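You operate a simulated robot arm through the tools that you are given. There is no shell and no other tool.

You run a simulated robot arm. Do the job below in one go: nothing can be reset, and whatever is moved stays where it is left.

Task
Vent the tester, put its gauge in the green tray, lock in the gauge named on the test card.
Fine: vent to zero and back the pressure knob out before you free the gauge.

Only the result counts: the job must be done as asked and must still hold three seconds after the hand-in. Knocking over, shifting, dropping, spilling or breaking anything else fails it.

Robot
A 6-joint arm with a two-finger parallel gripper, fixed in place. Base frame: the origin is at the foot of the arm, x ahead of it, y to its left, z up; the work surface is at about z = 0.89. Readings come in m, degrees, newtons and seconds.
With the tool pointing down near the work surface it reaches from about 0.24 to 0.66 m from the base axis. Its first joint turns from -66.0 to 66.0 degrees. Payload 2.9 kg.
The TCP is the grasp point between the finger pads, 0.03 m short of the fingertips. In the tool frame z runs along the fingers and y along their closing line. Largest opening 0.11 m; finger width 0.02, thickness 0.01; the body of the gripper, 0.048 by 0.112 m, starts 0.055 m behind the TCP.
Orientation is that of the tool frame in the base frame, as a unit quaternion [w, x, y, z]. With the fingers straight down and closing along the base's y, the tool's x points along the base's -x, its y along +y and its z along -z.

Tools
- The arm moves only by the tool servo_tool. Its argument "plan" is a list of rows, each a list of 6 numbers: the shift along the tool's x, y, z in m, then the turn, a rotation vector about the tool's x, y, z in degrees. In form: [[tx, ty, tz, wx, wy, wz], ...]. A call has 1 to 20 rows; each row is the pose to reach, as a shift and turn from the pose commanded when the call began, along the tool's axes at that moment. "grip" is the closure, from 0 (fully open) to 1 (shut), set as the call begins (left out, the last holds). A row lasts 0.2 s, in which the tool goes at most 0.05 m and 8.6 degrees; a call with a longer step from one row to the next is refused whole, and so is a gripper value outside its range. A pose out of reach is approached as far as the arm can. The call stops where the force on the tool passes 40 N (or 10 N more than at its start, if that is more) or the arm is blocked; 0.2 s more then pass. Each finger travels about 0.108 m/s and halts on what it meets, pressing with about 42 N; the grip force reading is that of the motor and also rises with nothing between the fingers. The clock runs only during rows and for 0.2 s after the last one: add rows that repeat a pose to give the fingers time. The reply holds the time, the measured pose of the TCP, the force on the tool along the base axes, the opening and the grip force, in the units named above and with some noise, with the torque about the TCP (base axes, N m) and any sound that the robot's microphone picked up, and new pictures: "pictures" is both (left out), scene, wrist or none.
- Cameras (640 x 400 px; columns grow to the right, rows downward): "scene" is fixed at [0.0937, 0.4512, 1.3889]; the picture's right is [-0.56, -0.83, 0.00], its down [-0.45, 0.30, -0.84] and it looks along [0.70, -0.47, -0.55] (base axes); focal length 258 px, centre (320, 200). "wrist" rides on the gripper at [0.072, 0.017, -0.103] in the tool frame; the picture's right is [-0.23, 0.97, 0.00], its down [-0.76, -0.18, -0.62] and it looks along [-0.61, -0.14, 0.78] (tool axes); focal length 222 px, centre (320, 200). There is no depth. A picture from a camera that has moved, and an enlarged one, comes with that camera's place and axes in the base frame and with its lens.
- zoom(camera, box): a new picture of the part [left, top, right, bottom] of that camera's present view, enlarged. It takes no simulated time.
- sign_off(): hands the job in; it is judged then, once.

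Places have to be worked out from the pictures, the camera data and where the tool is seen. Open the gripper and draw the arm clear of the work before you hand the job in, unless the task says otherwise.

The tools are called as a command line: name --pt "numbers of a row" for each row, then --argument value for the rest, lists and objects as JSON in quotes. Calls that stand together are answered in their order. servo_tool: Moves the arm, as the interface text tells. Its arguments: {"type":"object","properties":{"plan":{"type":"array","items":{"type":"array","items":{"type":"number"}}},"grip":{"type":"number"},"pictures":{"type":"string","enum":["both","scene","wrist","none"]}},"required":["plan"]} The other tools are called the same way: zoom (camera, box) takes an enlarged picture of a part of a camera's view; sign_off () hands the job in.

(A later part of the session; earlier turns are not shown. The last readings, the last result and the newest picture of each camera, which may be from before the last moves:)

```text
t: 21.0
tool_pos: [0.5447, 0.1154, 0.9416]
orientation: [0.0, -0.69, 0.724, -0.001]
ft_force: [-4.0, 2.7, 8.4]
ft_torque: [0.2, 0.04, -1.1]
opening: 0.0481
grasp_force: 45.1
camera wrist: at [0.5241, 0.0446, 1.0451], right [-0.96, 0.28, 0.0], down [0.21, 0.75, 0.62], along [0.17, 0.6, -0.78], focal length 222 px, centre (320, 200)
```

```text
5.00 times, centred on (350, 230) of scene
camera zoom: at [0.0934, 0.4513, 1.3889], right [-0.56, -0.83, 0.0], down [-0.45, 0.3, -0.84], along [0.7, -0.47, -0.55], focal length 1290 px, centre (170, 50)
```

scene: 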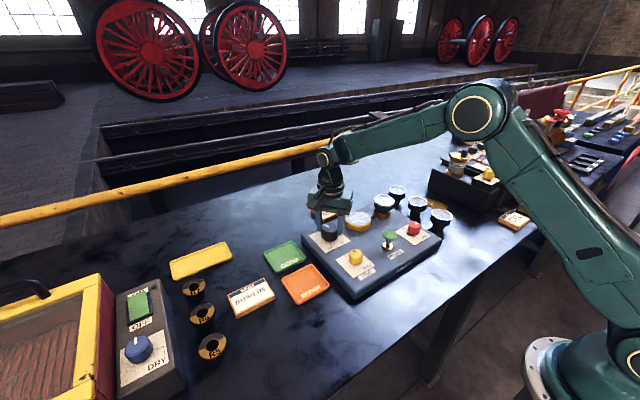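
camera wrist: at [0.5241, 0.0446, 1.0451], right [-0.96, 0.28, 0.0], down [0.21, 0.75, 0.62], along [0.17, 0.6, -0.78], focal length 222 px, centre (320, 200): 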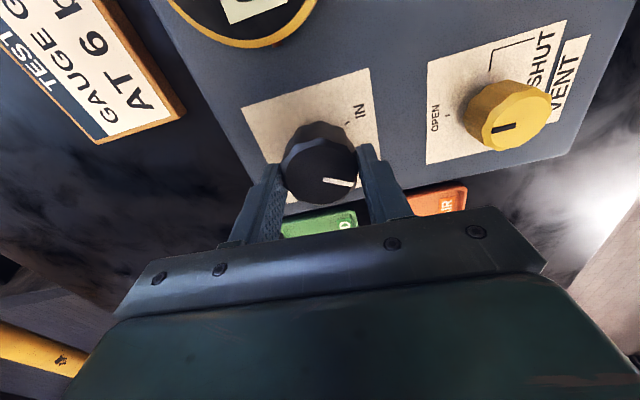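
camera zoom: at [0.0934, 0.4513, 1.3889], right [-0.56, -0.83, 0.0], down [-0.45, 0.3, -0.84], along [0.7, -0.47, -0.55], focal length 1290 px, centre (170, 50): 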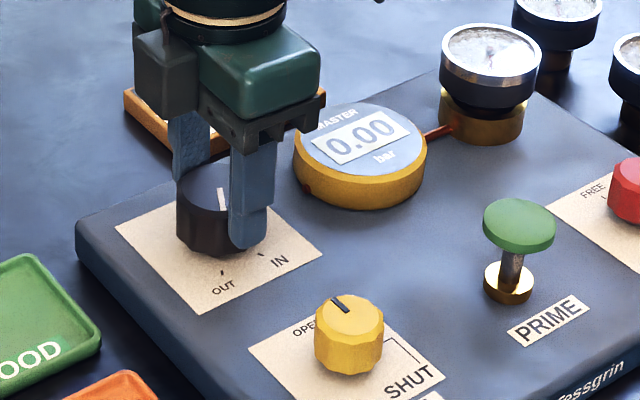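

The knob hit its stop: torque −1.1 N·m, and the marker points straight at OUT. Now release and lift, then check.

servo_tool --pt "0 0 0 0 0 0" --pt "0 0 0 0 0 0" --pt "0 0 -0.03 0 0 0" --pt "0 0 -0.07 0 0 0" --pt "0 0 -0.11 0 0 0" --pt "0.02 0.01 -0.11 0 0 7.9" --pt "0.044 0.0217 -0.11 0 0 15.8" --pt "0.066 0.0325 -0.11 0 0 23.7" --pt "0.088 0.0433 -0.11 0 0 31.6" --pt "0.11 0.054 -0.11 0 0 39.5" --pt "0.132 0.065 -0.11 0 0 47.4" --pt "0.154 0.076 -0.11 0 0 55.3" --pt "0.176 0.087 -0.11 0 0 63.2" --pt "0.198 0.098 -0.11 0 0 71.1" --pt "0.21 0.105 -0.11 0 0 79" --pt "0.2194 0.1083 -0.11 0 0 87" --pt "0.2194 0.1083 -0.11 0 0 87" --grip 0.3

zoom --camera "wrist" --box '[200, 40, 460, 240]'

zoom --camera "scene" --box '[290, 190, 410, 270]'

zoom --camera "scene" --box '[350, 170, 470, 250]'

```text
t: 24.6
tool_pos: [0.4259, -0.098, 1.0505]
orientation: [0.001, 0.001, 1.0, 0.0]
ft_force: [-1.1, 0.4, -0.9]
ft_torque: [0.0, 0.0, 0.01]
opening: 0.0771
grasp_force: 0.0
camera wrist: at [0.3531, -0.0805, 1.1548], right [0.23, 0.97, 0.0], down [0.76, -0.18, 0.62], along [0.61, -0.14, -0.78], focal length 222 px, centre (320, 200)
```

scene: 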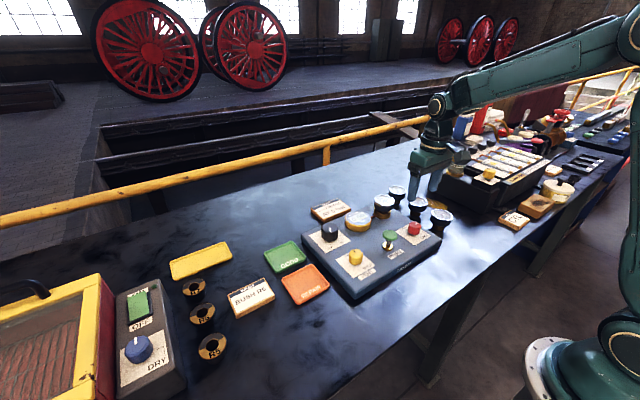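
wrist: 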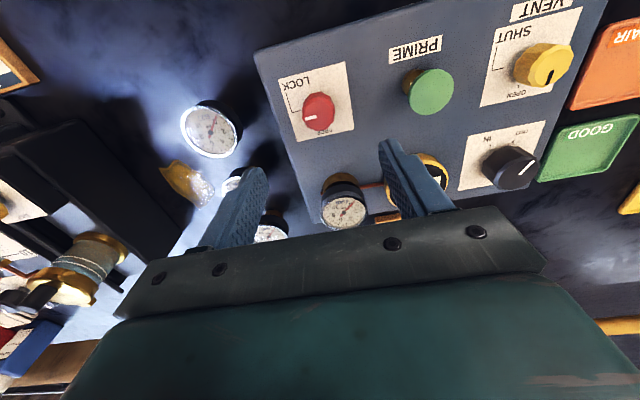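

```text
2.00 times, centred on (330, 140) of wrist
camera zoom: at [0.3531, -0.0805, 1.1548], right [0.23, 0.97, 0.0], down [0.76, -0.18, 0.62], along [0.61, -0.14, -0.78], focal length 444 px, centre (300, 320)
```

zoom: 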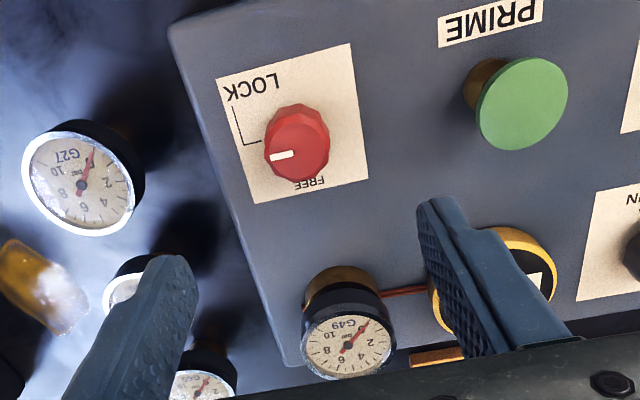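

```text
5.00 times, centred on (350, 230) of scene
camera zoom: at [0.0937, 0.4512, 1.3889], right [-0.56, -0.83, 0.0], down [-0.45, 0.3, -0.84], along [0.7, -0.47, -0.55], focal length 1290 px, centre (170, 50)
```

zoom: 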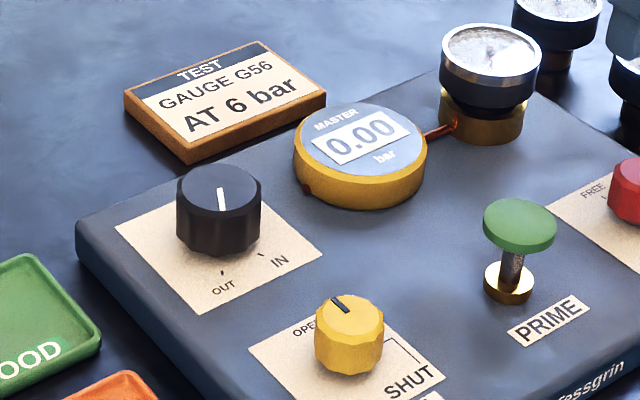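

```text
5.00 times, centred on (410, 210) of scene
camera zoom: at [0.0937, 0.4512, 1.3889], right [-0.56, -0.83, 0.0], down [-0.45, 0.3, -0.84], along [0.7, -0.47, -0.55], focal length 1290 px, centre (-130, 150)
```

zoom: 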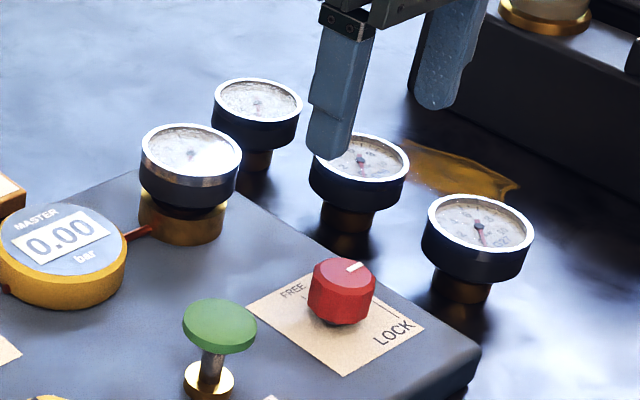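

Black knob at OUT, vent OPEN, reading 0.00. Over LOCK now, nearly aligned; lowering part-way with a 2 mm correction to check.

servo_tool --pt "0.002 0 0.03 0 0 0" --pt "0.002 0 0.06 0 0 0" --pt "0.002 0 0.08 0 0 0" --pt "0.002 0 0.08 0 0 0" --grip 0.3

zoom --camera "wrist" --box '[200, 40, 460, 240]'

zoom --camera "scene" --box '[350, 170, 470, 250]'

```text
t: 25.6
tool_pos: [0.4239, -0.0998, 0.9719]
orientation: [0.0, 0.0, 1.0, 0.0]
ft_force: [0.0, 0.1, 0.7]
ft_torque: [0.0, 0.0, 0.0]
opening: 0.0768
grasp_force: 0.0
camera wrist: at [0.3516, -0.0818, 1.0748], right [0.23, 0.97, 0.0], down [0.76, -0.18, 0.62], along [0.61, -0.14, -0.78], focal length 222 px, centre (320, 200)
```

scene: 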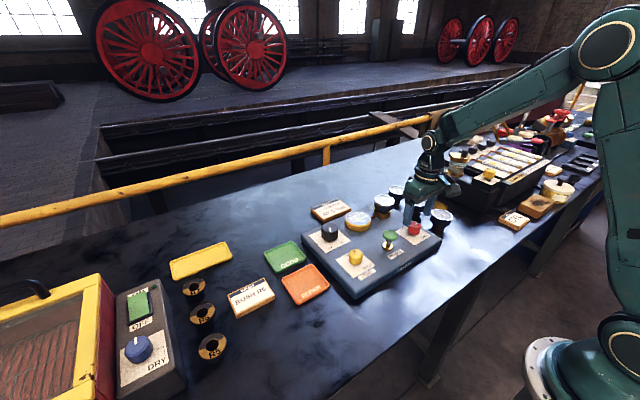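
wrist: 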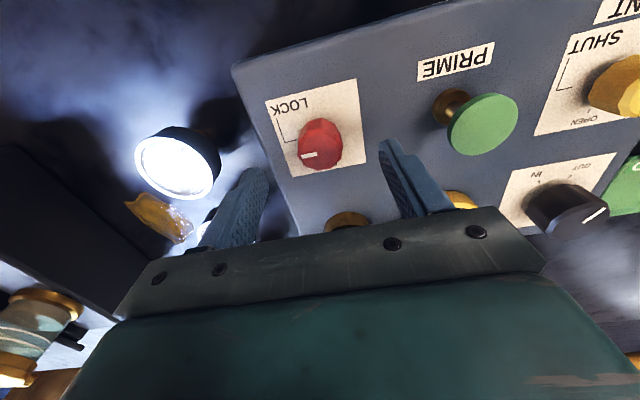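

```text
2.00 times, centred on (330, 140) of wrist
camera zoom: at [0.3516, -0.0818, 1.0748], right [0.23, 0.97, 0.0], down [0.76, -0.18, 0.62], along [0.61, -0.14, -0.78], focal length 444 px, centre (300, 320)
```

zoom: 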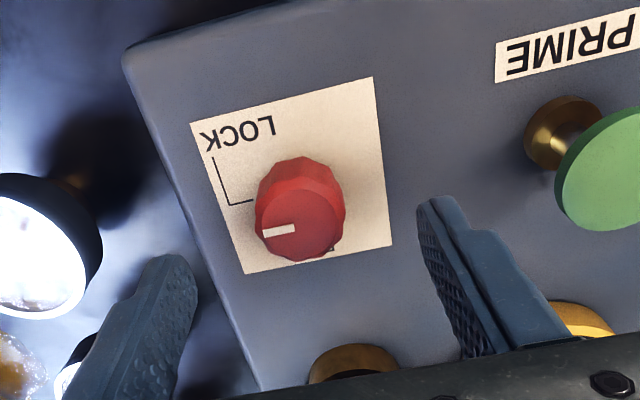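

```text
5.00 times, centred on (410, 210) of scene
camera zoom: at [0.0937, 0.4512, 1.3889], right [-0.56, -0.83, 0.0], down [-0.45, 0.3, -0.84], along [0.7, -0.47, -0.55], focal length 1290 px, centre (-130, 150)
```

zoom: 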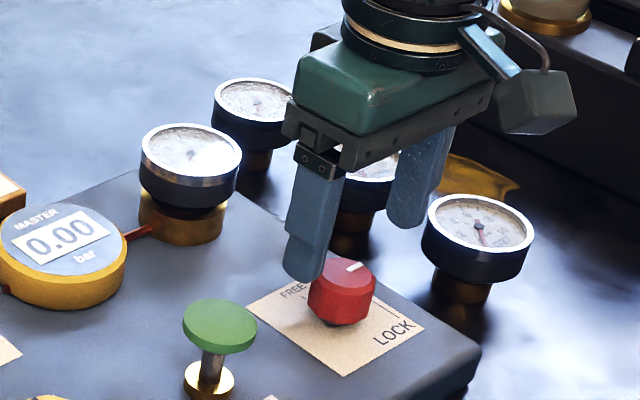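

LOCK knob is centred (top z≈0.926). Going down to tips z≈0.911 and closing on it.

servo_tool --pt "0 0 0.015 0 0 0" --pt "0 0 0.031 0 0 0" --pt "0 0 0.031 0 0 0" --grip 0.3 --pictures "none"

servo_tool --pt "0 0 0 0 0 0" --pt "0 0 0 0 0 0" --pt "0 0 0 0 0 0" --grip 1.0 --pictures "wrist"

zoom --camera "wrist" --box '[200, 40, 460, 240]'

```text
t: 26.4
tool_pos: [0.4222, -0.0983, 0.9399]
orientation: [0.0, 0.0, 1.0, 0.001]
ft_force: [-0.8, -0.5, 0.5]
ft_torque: [0.0, 0.0, -0.03]
opening: 0.0769
grasp_force: 0.0
```

```text
t: 27.2
tool_pos: [0.4222, -0.0999, 0.9387]
orientation: [0.0, 0.001, 1.0, -0.002]
ft_force: [0.6, -9.7, -5.2]
ft_torque: [-0.02, -0.19, 0.0]
opening: 0.0333
grasp_force: 44.9
camera wrist: at [0.3495, -0.0819, 1.0431], right [0.23, 0.97, 0.0], down [0.76, -0.18, 0.62], along [0.61, -0.14, -0.78], focal length 222 px, centre (320, 200)
```

wrist: 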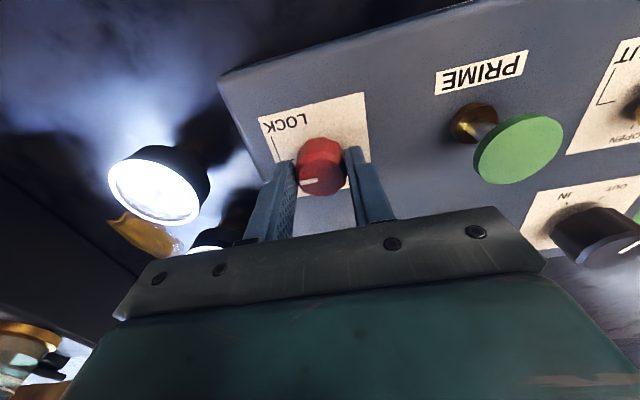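

```text
2.00 times, centred on (330, 140) of wrist
camera zoom: at [0.3495, -0.0819, 1.0431], right [0.23, 0.97, 0.0], down [0.76, -0.18, 0.62], along [0.61, -0.14, -0.78], focal length 444 px, centre (300, 320)
```

zoom: 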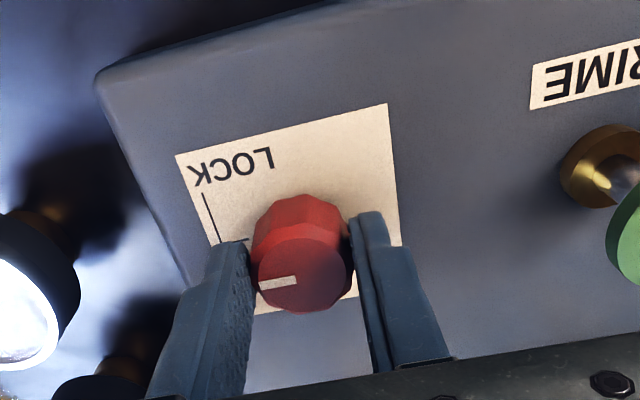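

Gripped, with a 10 N side force in −y. Shift slightly and turn the first 45° counter-clockwise toward FREE.

servo_tool --pt "0 -0.0008 0 0 0 0" --pt "0 -0.0008 0 0 0 -7.5" --pt "0 -0.0008 0 0 0 -15" --pt "0 -0.0008 0 0 0 -22.5" --pt "0 -0.0008 0 0 0 -30" --pt "0 -0.0008 0 0 0 -37.5" --pt "0 -0.0008 0 0 0 -45" --grip 1.0 --pictures "none"

```text
t: 28.6
tool_pos: [0.4229, -0.1019, 0.9405]
orientation: [0.0, -0.288, 0.958, -0.002]
ft_force: [4.4, -4.2, -3.8]
ft_torque: [0.0, 0.14, 0.01]
opening: 0.0335
grasp_force: 44.7
stopped in row 6: the force on the tool passed its limit at 41 N (the readings are from after the stop); the commanded pose is now the measured one
```

The force limit stopped it at about 33°; the arm is now relaxed and close to the knob's axis. Continuing in small stages.

servo_tool --pt "0 0 0 0 0 -5" --pt "0 0 0 0 0 -10" --pt "0 0 0 0 0 -15" --pt "0 0 0 0 0 -20" --grip 1.0 --pictures "wrist"

zoom --camera "wrist" --box '[200, 40, 460, 240]'

```text
t: 29.6
tool_pos: [0.4232, -0.101, 0.9389]
orientation: [-0.002, -0.451, 0.892, -0.003]
ft_force: [2.6, -13.6, 2.6]
ft_torque: [0.6, -0.42, -0.03]
opening: 0.0335
grasp_force: 44.7
camera wrist: at [0.3665, -0.1488, 1.0436], right [-0.65, 0.76, -0.01], down [0.59, 0.51, 0.62], along [0.47, 0.4, -0.78], focal length 222 px, centre (320, 200)
```

wrist: 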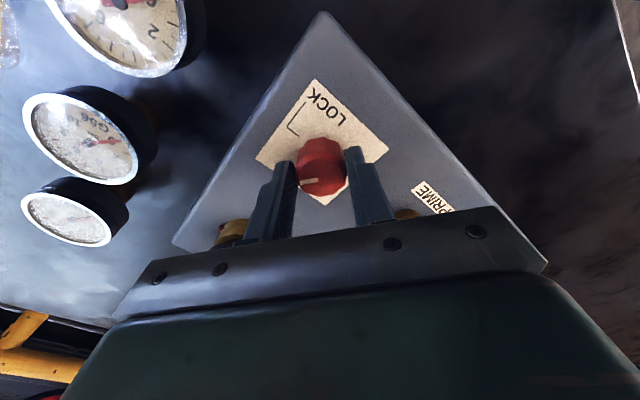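

```text
2.00 times, centred on (330, 140) of wrist
camera zoom: at [0.3665, -0.1488, 1.0436], right [-0.65, 0.76, -0.01], down [0.59, 0.51, 0.62], along [0.47, 0.4, -0.78], focal length 444 px, centre (300, 320)
```

zoom: 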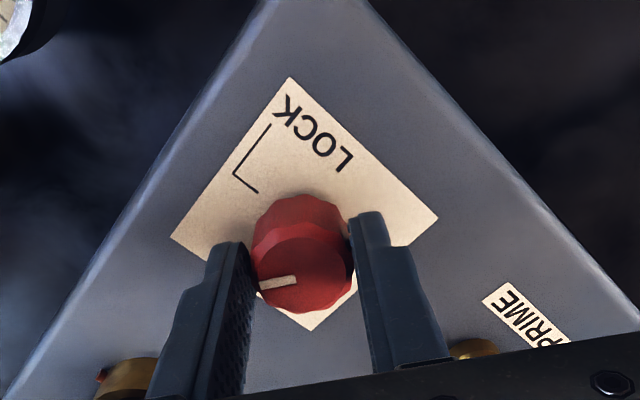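

Tracking well (about 54° done). I'll relieve the side force and finish the remaining ~37°.

servo_tool --pt "0.0008 -0.0008 0 0 0 -5" --pt "0.0008 -0.0008 0 0 0 -10" --pt "0.0008 -0.0008 0 0 0 -15" --pt "0.0008 -0.0008 0 0 0 -20" --pt "0.0008 -0.0008 0 0 0 -25" --pt "0.0008 -0.0008 0 0 0 -30" --pt "0.0008 -0.0008 0 0 0 -37" --pt "0.0008 -0.0008 0 0 0 -37" --grip 1.0 --pictures "wrist"

zoom --camera "wrist" --box '[200, 40, 460, 240]'

zoom --camera "scene" --box '[350, 170, 470, 250]'

```text
t: 31.4
tool_pos: [0.4259, -0.1028, 0.9398]
orientation: [0.0, 0.711, -0.703, 0.004]
ft_force: [25.6, -4.2, -14.3]
ft_torque: [0.24, -0.24, -0.51]
opening: 0.0335
grasp_force: 44.9
camera wrist: at [0.4082, -0.1739, 1.0437], right [-0.98, 0.21, -0.01], down [0.16, 0.77, 0.62], along [0.14, 0.6, -0.78], focal length 222 px, centre (320, 200)
```

wrist: 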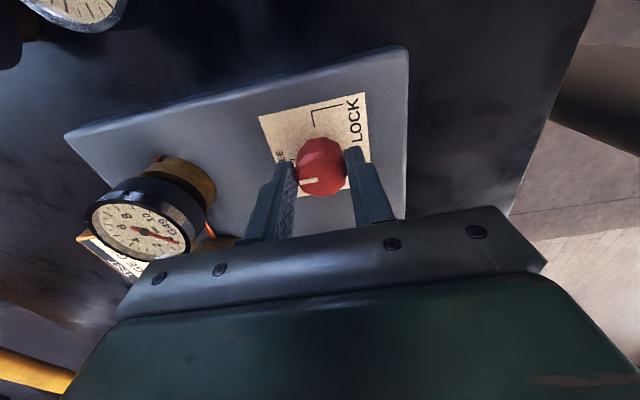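

```text
2.00 times, centred on (330, 140) of wrist
camera zoom: at [0.4082, -0.1739, 1.0437], right [-0.98, 0.21, -0.01], down [0.16, 0.77, 0.62], along [0.14, 0.6, -0.78], focal length 444 px, centre (300, 320)
```

zoom: 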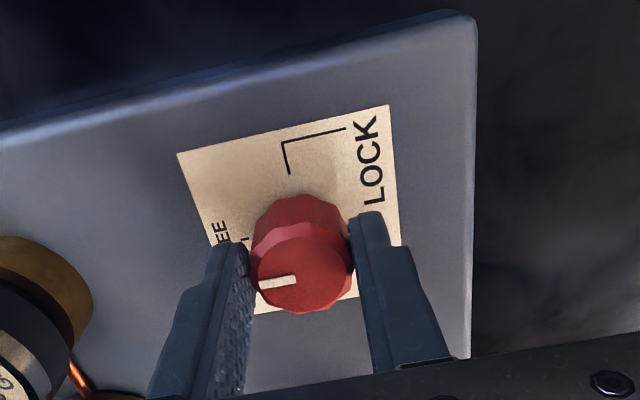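

```text
5.00 times, centred on (410, 210) of scene
camera zoom: at [0.0945, 0.4511, 1.3888], right [-0.56, -0.83, 0.0], down [-0.45, 0.3, -0.84], along [0.7, -0.47, -0.55], focal length 1290 px, centre (-130, 150)
```

zoom: 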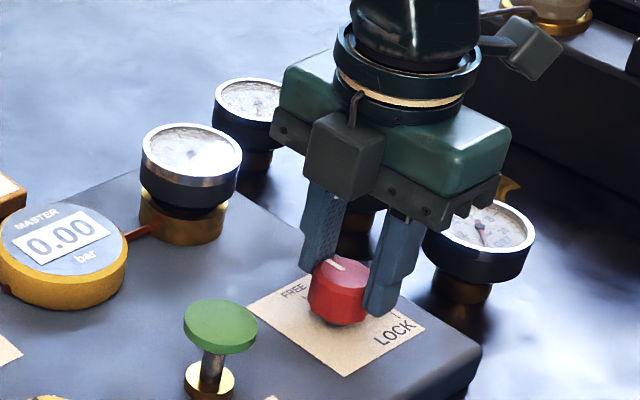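

LOCK knob now points to FREE and hit its stop. Release, lift, and move above the mounted gauge G49, which I triangulate at (0.541, −0.092), dial top z≈0.948.

servo_tool --pt "0 0 0 0 0 0" --pt "0 0 0 0 0 0" --pt "0 0 -0.03 0 0 0" --pt "0 0 -0.07 0 0 0" --pt "0 0 -0.11 0 0 0" --pt "-0.003 -0.03 -0.11 0 0 0" --pt "-0.006 -0.06 -0.11 0 0 0" --pt "-0.01 -0.09 -0.11 0 0 0" --pt "-0.01 -0.115 -0.11 0 0 0" --pt "-0.01 -0.115 -0.11 0 0 0" --grip 0.2

zoom --camera "wrist" --box '[160, 0, 480, 200]'

zoom --camera "scene" --box '[350, 170, 470, 250]'

```text
t: 33.5
tool_pos: [0.5373, -0.0912, 1.0509]
orientation: [0.003, 0.711, -0.703, 0.001]
ft_force: [-0.2, 0.2, -0.9]
ft_torque: [0.05, 0.02, 0.02]
opening: 0.088
grasp_force: 0.0
camera wrist: at [0.5203, -0.1628, 1.1548], right [-0.98, 0.22, 0.0], down [0.17, 0.77, 0.62], along [0.13, 0.6, -0.79], focal length 222 px, centre (320, 200)
```

scene: 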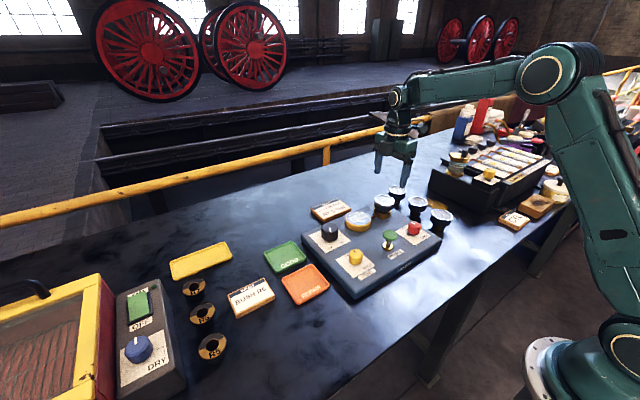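
wrist: 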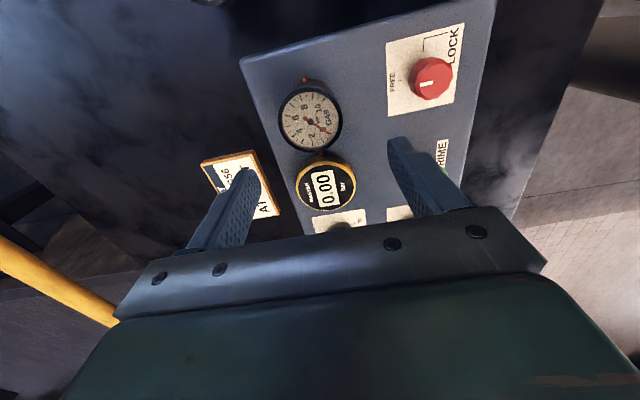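

```text
2.00 times, centred on (320, 100) of wrist
camera zoom: at [0.5203, -0.1628, 1.1548], right [-0.98, 0.22, 0.0], down [0.17, 0.77, 0.62], along [0.13, 0.6, -0.79], focal length 444 px, centre (320, 400)
```

zoom: 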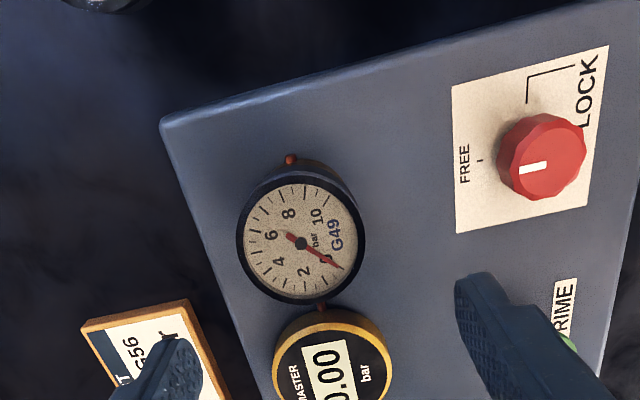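

```text
5.00 times, centred on (410, 210) of scene
camera zoom: at [0.0937, 0.4512, 1.3889], right [-0.56, -0.83, 0.0], down [-0.45, 0.3, -0.84], along [0.7, -0.47, -0.55], focal length 1290 px, centre (-130, 150)
```

zoom: 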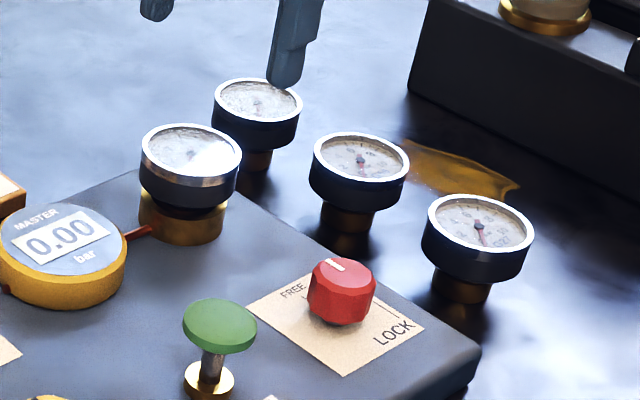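

G49 looks about 8 mm toward +x and 4 mm toward −y from the tool axis. Shift and go down to z≈0.99 to check.

servo_tool --pt "0.003 -0.007 0.02 0 0 0" --pt "0.003 -0.007 0.045 0 0 0" --pt "0.003 -0.007 0.06 0 0 0" --pt "0.003 -0.007 0.06 0 0 0" --grip 0.15

zoom --camera "wrist" --box '[200, 40, 460, 240]'

zoom --camera "scene" --box '[350, 170, 450, 240]'

```text
t: 34.5
tool_pos: [0.5455, -0.0936, 0.9902]
orientation: [0.002, 0.711, -0.703, 0.002]
ft_force: [-0.6, 0.3, 0.3]
ft_torque: [0.0, 0.02, 0.03]
opening: 0.0933
grasp_force: 0.0
camera wrist: at [0.5288, -0.1644, 1.0941], right [-0.98, 0.22, 0.0], down [0.17, 0.77, 0.62], along [0.13, 0.6, -0.78], focal length 222 px, centre (320, 200)
```

scene: 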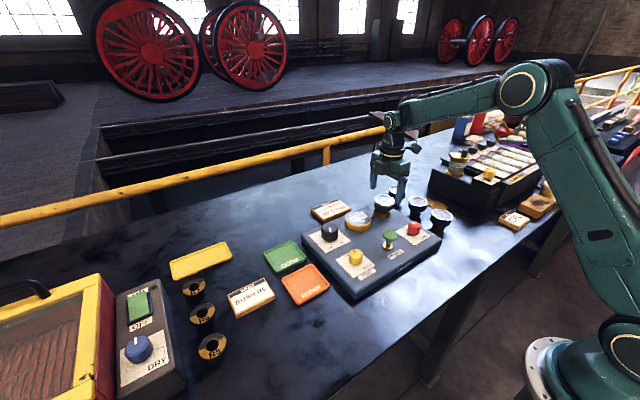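
wrist: 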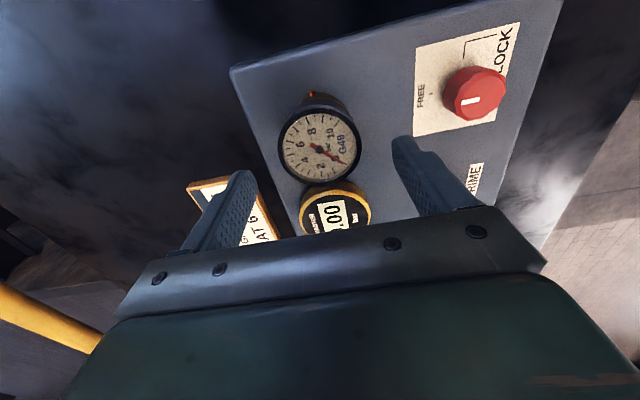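

```text
2.00 times, centred on (330, 140) of wrist
camera zoom: at [0.5288, -0.1644, 1.0941], right [-0.98, 0.22, 0.0], down [0.17, 0.77, 0.62], along [0.13, 0.6, -0.78], focal length 444 px, centre (300, 320)
```

zoom: 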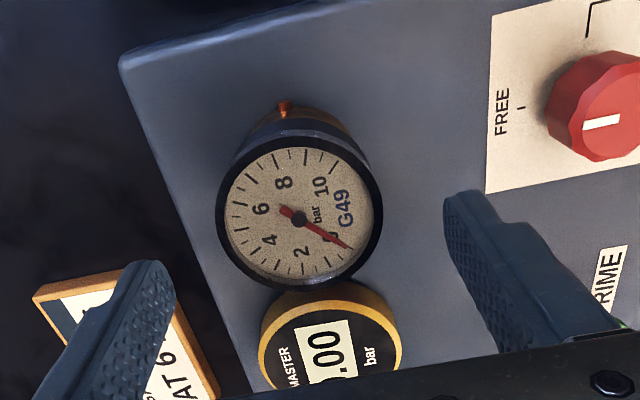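

```text
5.71 times, centred on (400, 205) of scene
camera zoom: at [0.0937, 0.4512, 1.3889], right [-0.56, -0.83, 0.0], down [-0.45, 0.3, -0.84], along [0.7, -0.47, -0.55], focal length 1474 px, centre (-137, 171)
```

zoom: 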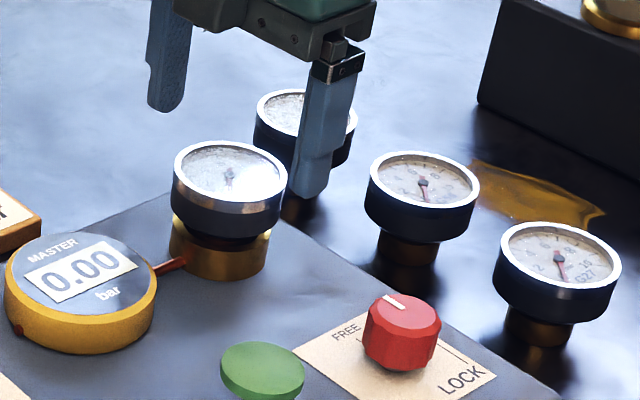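

Cross-checking both cameras: G49 is on the tool axis at (0.545, −0.093), dial top z≈0.940. I'll lower so the pads straddle the black body and close.

servo_tool --pt "0 0 0.015 0 0 0" --pt "0 0 0.03 0 0 0" --pt "0 0 0.044 0 0 0" --pt "0 0 0.044 0 0 0" --grip 0.15 --pictures "scene"

zoom --camera "scene" --box '[350, 170, 450, 240]'

zoom --camera "wrist" --box '[200, 40, 460, 240]'

```text
t: 35.5
tool_pos: [0.5429, -0.0953, 0.9484]
orientation: [0.002, 0.71, -0.704, 0.002]
ft_force: [-0.7, 0.9, -0.2]
ft_torque: [0.01, 0.0, -0.01]
opening: 0.0937
grasp_force: 0.1
```

scene: 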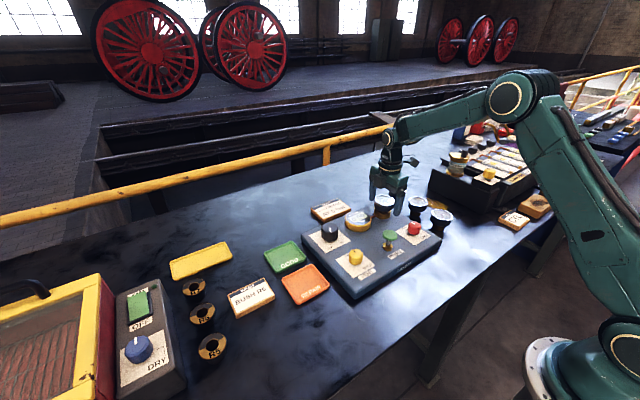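

```text
5.71 times, centred on (400, 205) of scene
camera zoom: at [0.0937, 0.4512, 1.3889], right [-0.56, -0.83, 0.0], down [-0.45, 0.3, -0.84], along [0.7, -0.47, -0.55], focal length 1474 px, centre (-137, 171)
```

zoom: 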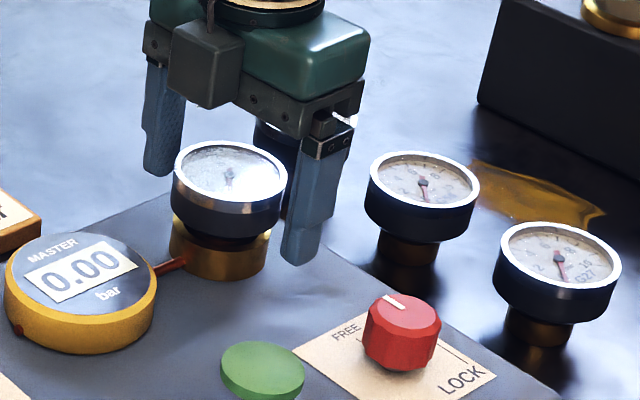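

```text
2.00 times, centred on (330, 140) of wrist
camera zoom: at [0.5272, -0.1658, 1.051], right [-0.98, 0.22, 0.0], down [0.17, 0.77, 0.62], along [0.13, 0.6, -0.78], focal length 444 px, centre (300, 320)
```

zoom: 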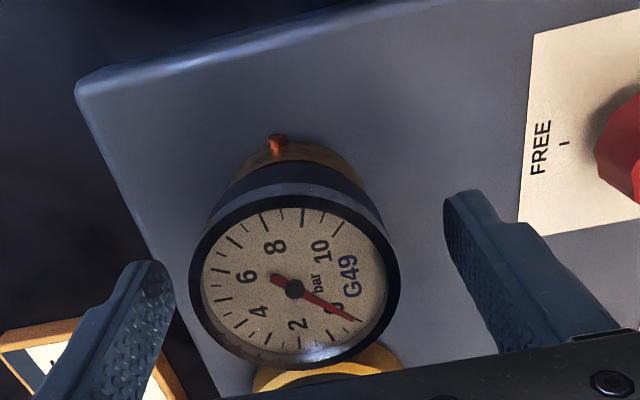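

Pads straddle the body evenly (dial top z≈0.941). Closing on the gauge.

servo_tool --pt "0 -0.001 0.002 0 0 0" --pt "0 -0.001 0.002 0 0 0" --pt "0 -0.001 0.002 0 0 0" --grip 1.0 --pictures "wrist"

zoom --camera "scene" --box '[350, 170, 450, 240]'

```text
t: 36.4
tool_pos: [0.5453, -0.0944, 0.9463]
orientation: [0.002, 0.711, -0.703, 0.002]
ft_force: [-4.6, -0.1, 9.4]
ft_torque: [0.03, 0.33, -0.01]
opening: 0.0588
grasp_force: 43.0
camera wrist: at [0.5283, -0.1659, 1.05], right [-0.98, 0.22, 0.0], down [0.17, 0.77, 0.62], along [0.14, 0.6, -0.78], focal length 222 px, centre (320, 200)
```

wrist: 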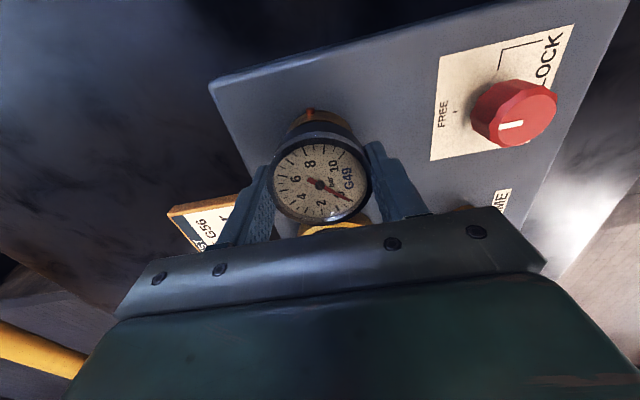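

```text
5.71 times, centred on (400, 205) of scene
camera zoom: at [0.0934, 0.4513, 1.3889], right [-0.56, -0.83, 0.0], down [-0.45, 0.3, -0.84], along [0.7, -0.47, -0.55], focal length 1474 px, centre (-137, 171)
```

zoom: 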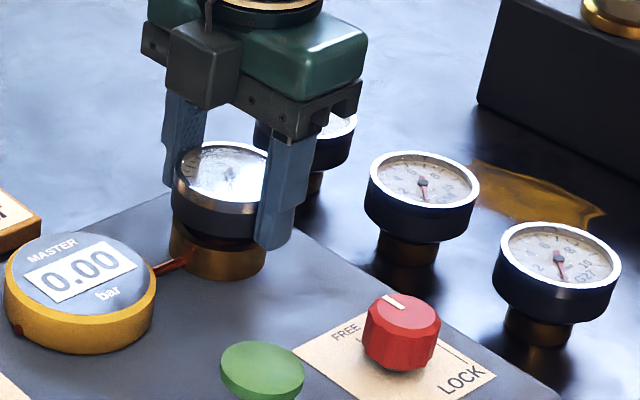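

Gripped at 0.059 m. Recording seat pose: TCP ≈ (0.545, −0.0945, 0.946). Now lift slowly straight up.

servo_tool --pt "0 0 -0.005 0 0 0" --pt "0 0 -0.01 0 0 0" --pt "0 0 -0.02 0 0 0" --pt "0 0 -0.03 0 0 0" --pt "0 0 -0.045 0 0 0" --pt "0 0 -0.06 0 0 0" --pt "0 0 -0.08 0 0 0" --pt "0 0 -0.1 0 0 0" --grip 1.0

zoom --camera "scene" --box '[340, 130, 460, 240]'

zoom --camera "wrist" --box '[200, 40, 460, 240]'

```text
t: 38.1
tool_pos: [0.5434, -0.0944, 1.0434]
orientation: [0.003, 0.711, -0.703, 0.001]
ft_force: [-0.4, 0.6, -2.1]
ft_torque: [-0.01, -0.01, 0.02]
opening: 0.0586
grasp_force: 42.0
camera wrist: at [0.5281, -0.1656, 1.1473], right [-0.98, 0.22, 0.0], down [0.17, 0.77, 0.62], along [0.13, 0.6, -0.79], focal length 222 px, centre (320, 200)
```

scene: 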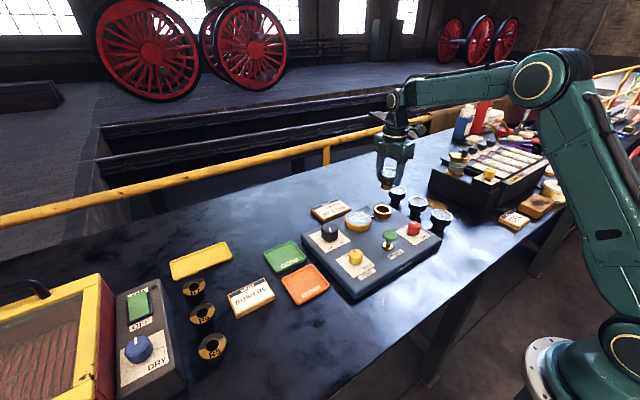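
wrist: 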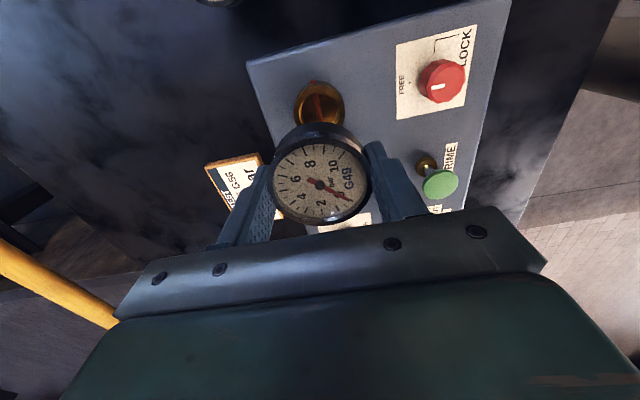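

```text
3.64 times, centred on (400, 185) of scene
camera zoom: at [0.0937, 0.4512, 1.3889], right [-0.56, -0.83, 0.0], down [-0.45, 0.3, -0.84], along [0.7, -0.47, -0.55], focal length 938 px, centre (29, 254)
```

zoom: 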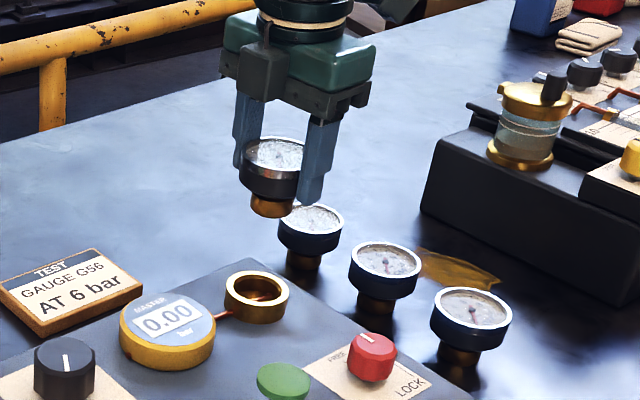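

```text
2.00 times, centred on (330, 140) of wrist
camera zoom: at [0.5281, -0.1656, 1.1473], right [-0.98, 0.22, 0.0], down [0.17, 0.77, 0.62], along [0.13, 0.6, -0.79], focal length 444 px, centre (300, 320)
```

zoom: 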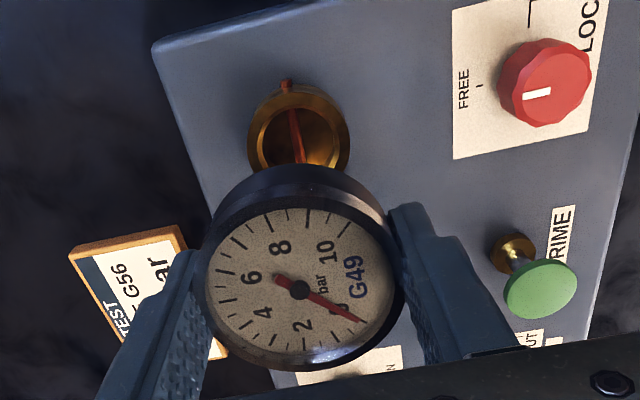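

G49 is out cleanly (needle at 0, stem visible). Next locate the green tray precisely before carrying it there.

zoom --camera "scene" --box '[250, 225, 350, 315]'

servo_tool --pt "-0.03 -0.001 -0.01 0 0 0" --pt "-0.07 -0.002 -0.02 0 0 0" --pt "-0.11 -0.004 -0.03 0 0 0" --pt "-0.15 -0.006 -0.04 0 0 0" --pt "-0.19 -0.008 -0.04 0 0 0" --pt "-0.23 -0.01 -0.04 0 0 0" --pt "-0.27 -0.012 -0.04 0 0 0" --pt "-0.3 -0.0135 -0.04 0 0 0" --pt "-0.3 -0.0135 -0.04 0 0 0" --grip 1.0

zoom --camera "wrist" --box '[160, 0, 480, 200]'

```text
4.44 times, centred on (300, 270) of scene
camera zoom: at [0.0937, 0.4512, 1.3889], right [-0.56, -0.83, 0.0], down [-0.45, 0.3, -0.84], along [0.7, -0.47, -0.55], focal length 1146 px, centre (409, -111)
```

zoom: 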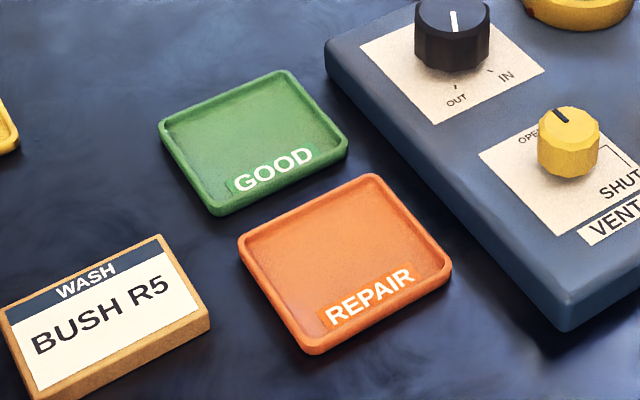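

```text
t: 40.1
tool_pos: [0.5556, 0.2064, 1.0833]
orientation: [0.002, 0.711, -0.703, 0.001]
ft_force: [0.6, 0.0, -1.5]
ft_torque: [0.02, -0.03, 0.0]
opening: 0.0586
grasp_force: 42.0
camera wrist: at [0.539, 0.1355, 1.1873], right [-0.98, 0.22, 0.0], down [0.17, 0.77, 0.62], along [0.13, 0.6, -0.79], focal length 222 px, centre (320, 200)
```

scene: 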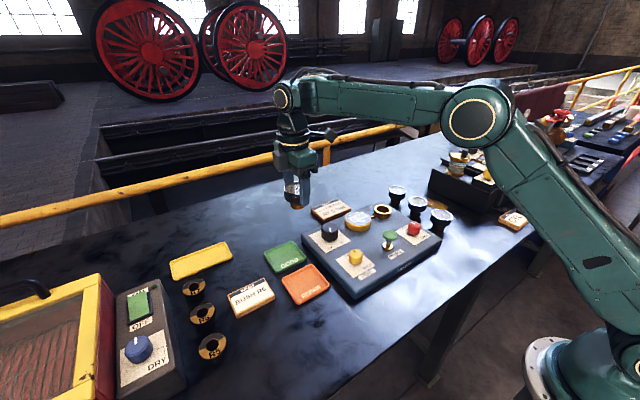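
wrist: 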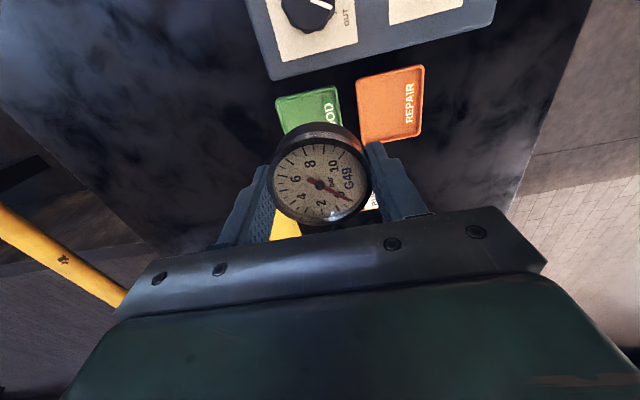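

```text
2.00 times, centred on (320, 100) of wrist
camera zoom: at [0.539, 0.1355, 1.1873], right [-0.98, 0.22, 0.0], down [0.17, 0.77, 0.62], along [0.13, 0.6, -0.79], focal length 444 px, centre (320, 400)
```

zoom: 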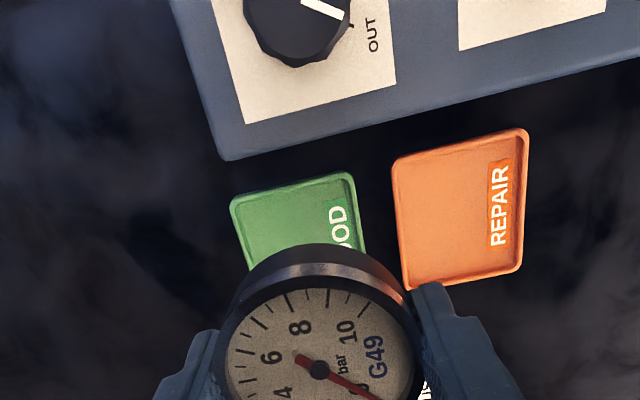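

Tray centre estimates: scene ≈ (0.564, 0.253), wrist ≈ (0.572, 0.241); the tray is about 0.08 m square. I'll move to (0.567, 0.246) and descend part-way to see.

servo_tool --pt "-0.02 -0.006 0.0 0 0 0" --pt "-0.0395 -0.0118 0.02 0 0 0" --pt "-0.0395 -0.0118 0.05 0 0 0" --pt "-0.0395 -0.0118 0.08 0 0 0" --pt "-0.0395 -0.0118 0.1 0 0 0" --pt "-0.0395 -0.0118 0.1 0 0 0" --grip 1.0

zoom --camera "wrist" --box '[160, 0, 480, 200]'

zoom --camera "scene" --box '[230, 200, 350, 300]'

```text
t: 41.5
tool_pos: [0.5687, 0.2451, 0.9811]
orientation: [0.001, 0.711, -0.703, 0.003]
ft_force: [0.0, 1.0, -0.8]
ft_torque: [0.02, 0.03, 0.03]
opening: 0.0586
grasp_force: 41.8
camera wrist: at [0.5522, 0.1736, 1.0847], right [-0.98, 0.22, 0.0], down [0.17, 0.77, 0.62], along [0.13, 0.6, -0.78], focal length 222 px, centre (320, 200)
```

scene: 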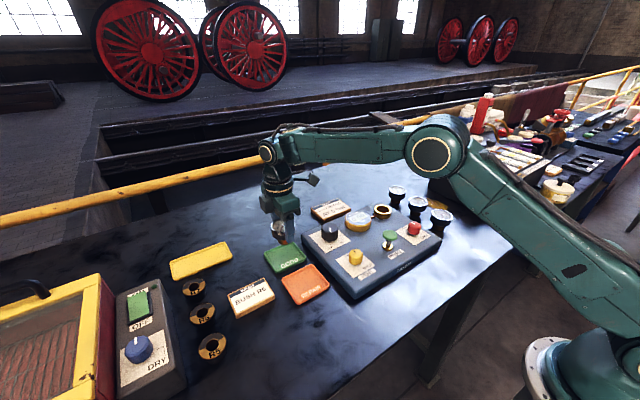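
wrist: 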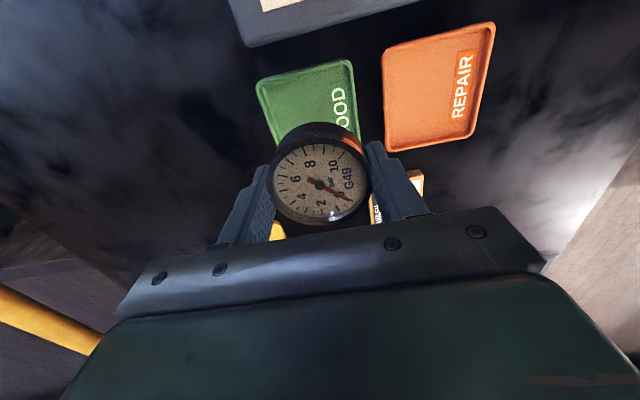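

```text
2.00 times, centred on (320, 100) of wrist
camera zoom: at [0.5522, 0.1736, 1.0847], right [-0.98, 0.22, 0.0], down [0.17, 0.77, 0.62], along [0.13, 0.6, -0.78], focal length 444 px, centre (320, 400)
```

zoom: 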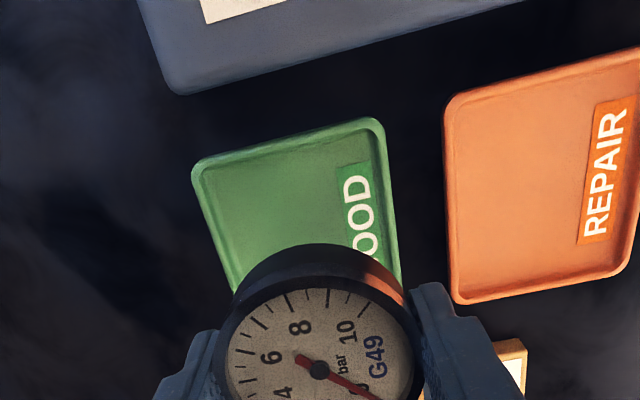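

```text
4.00 times, centred on (290, 250) of scene
camera zoom: at [0.0937, 0.4512, 1.3888], right [-0.56, -0.83, 0.0], down [-0.45, 0.3, -0.84], along [0.7, -0.47, -0.55], focal length 1032 px, centre (440, 0)
```

zoom: 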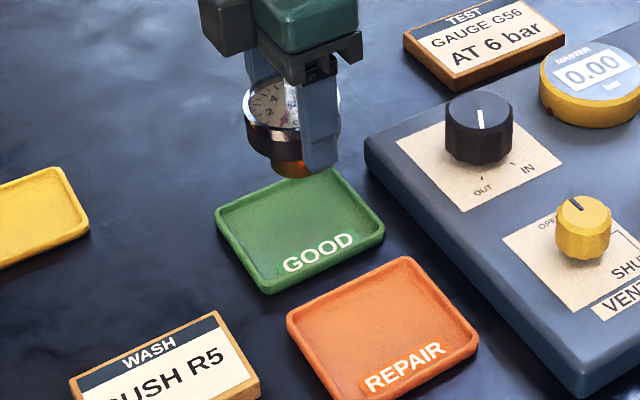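

Wrist rays put the tray at x 0.535–0.610 with near edge y≈0.199, so centre ≈ (0.571, 0.241). Adjust slightly and descend toward first contact.

servo_tool --pt "0.003 -0.002 0.01 0 0 0" --pt "0.003 -0.002 0.02 0 0 0" --pt "0.003 -0.002 0.03 0 0 0" --pt "0.003 -0.002 0.03 0 0 0" --grip 1.0 --pictures "scene"

zoom --camera "scene" --box '[240, 200, 340, 290]'

```text
t: 42.5
tool_pos: [0.5691, 0.242, 0.9517]
orientation: [0.002, 0.711, -0.703, 0.002]
ft_force: [0.0, 0.4, -2.6]
ft_torque: [-0.01, 0.01, 0.0]
opening: 0.0586
grasp_force: 42.0
```

scene: 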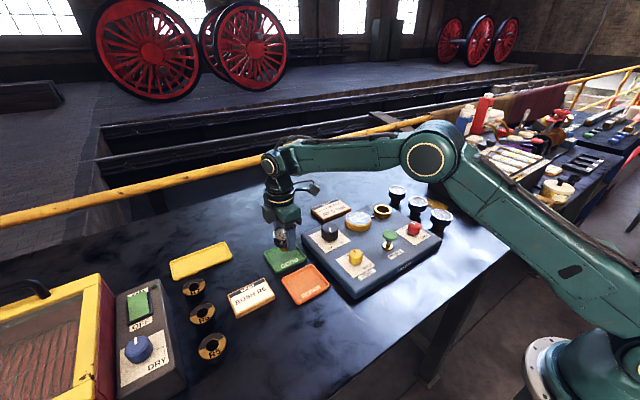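

```text
4.44 times, centred on (290, 245) of scene
camera zoom: at [0.0937, 0.4512, 1.3888], right [-0.56, -0.83, 0.0], down [-0.45, 0.3, -0.84], along [0.7, -0.47, -0.55], focal length 1146 px, centre (453, 0)
```

zoom: 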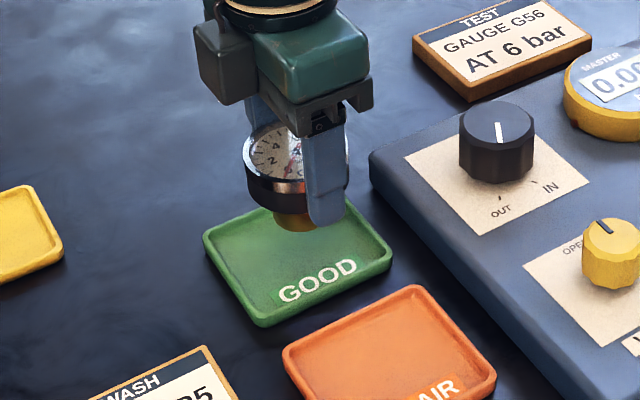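

The stem is heading for the tray centre. Continue down slowly, watching force.

servo_tool --pt "0 0 0.003 0 0 0" --pt "0 0 0.006 0 0 0" --pt "0 0 0.009 0 0 0" --pt "0 0 0.011 0 0 0" --grip 1.0 --pictures "none"

zoom --camera "scene" --box '[240, 200, 340, 290]'

```text
t: 43.5
tool_pos: [0.5703, 0.2421, 0.9411]
orientation: [0.001, 0.711, -0.703, 0.003]
ft_force: [-0.1, 0.0, -0.6]
ft_torque: [0.0, -0.03, 0.04]
opening: 0.0583
grasp_force: 41.7
```

```text
4.44 times, centred on (290, 245) of scene
camera zoom: at [0.0937, 0.4512, 1.3888], right [-0.56, -0.83, 0.0], down [-0.45, 0.3, -0.84], along [0.7, -0.47, -0.55], focal length 1146 px, centre (453, 0)
```

zoom: 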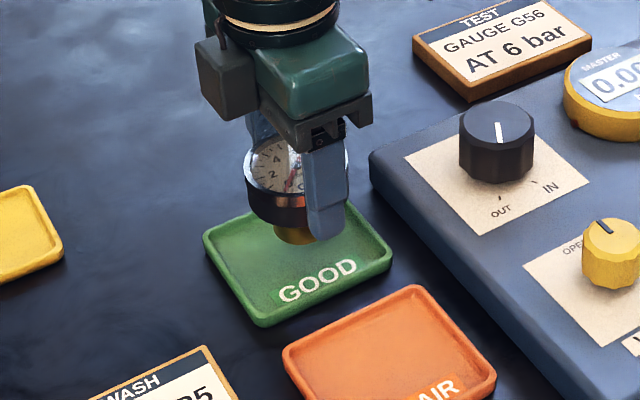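

No contact yet; continue a few millimetres.

servo_tool --pt "0 0 0.002 0 0 0" --pt "0 0 0.004 0 0 0" --pt "0 0 0.006 0 0 0" --grip 1.0 --pictures "none"

```text
t: 44.4
tool_pos: [0.5696, 0.2432, 0.9359]
orientation: [0.002, 0.711, -0.703, 0.002]
ft_force: [0.1, -1.2, -2.3]
ft_torque: [0.02, -0.01, 0.03]
opening: 0.0589
grasp_force: 42.2
```

servo_tool --pt "0 0 0.0015 0 0 0" --pt "0 0 0.003 0 0 0" --pt "0 0 0.004 0 0 0" --grip 1.0 --pictures "none"

zoom --camera "scene" --box '[250, 210, 330, 280]'

zoom --camera "wrist" --box '[160, 0, 480, 200]'

```text
t: 45.1
tool_pos: [0.5692, 0.2429, 0.9319]
orientation: [0.001, 0.711, -0.703, 0.002]
ft_force: [0.2, 0.4, -1.7]
ft_torque: [-0.02, 0.02, -0.03]
opening: 0.0585
grasp_force: 42.1
```

```text
5.71 times, centred on (290, 245) of scene
camera zoom: at [0.0937, 0.4512, 1.3888], right [-0.56, -0.83, 0.0], down [-0.45, 0.3, -0.84], along [0.7, -0.47, -0.55], focal length 1474 px, centre (491, -57)
```

zoom: 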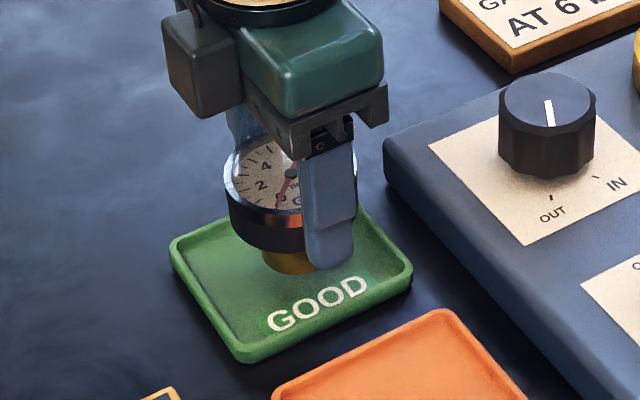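

```text
2.00 times, centred on (320, 100) of wrist
camera zoom: at [0.5527, 0.172, 1.0351], right [-0.98, 0.22, 0.0], down [0.17, 0.77, 0.62], along [0.13, 0.6, -0.78], focal length 444 px, centre (320, 400)
```

zoom: 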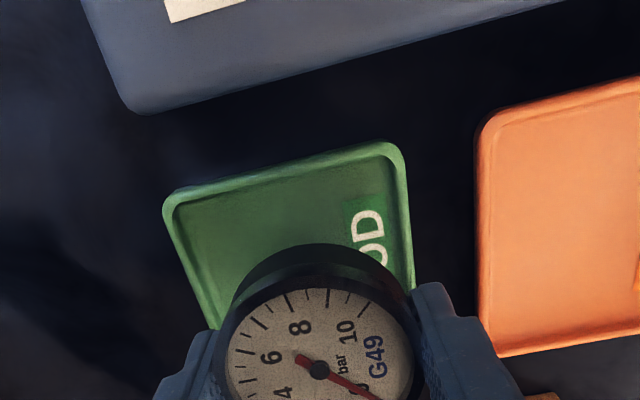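

Still free; continue down in 1.5 mm steps.

servo_tool --pt "0 0 0.0015 0 0 0" --pt "0 0 0.003 0 0 0" --pt "0 0 0.003 0 0 0" --grip 1.0 --pictures "none"

```text
t: 46.0
tool_pos: [0.5696, 0.2431, 0.928]
orientation: [0.003, 0.711, -0.704, 0.003]
ft_force: [-0.3, -1.0, -2.1]
ft_torque: [-0.01, -0.03, 0.0]
opening: 0.0587
grasp_force: 41.5
```

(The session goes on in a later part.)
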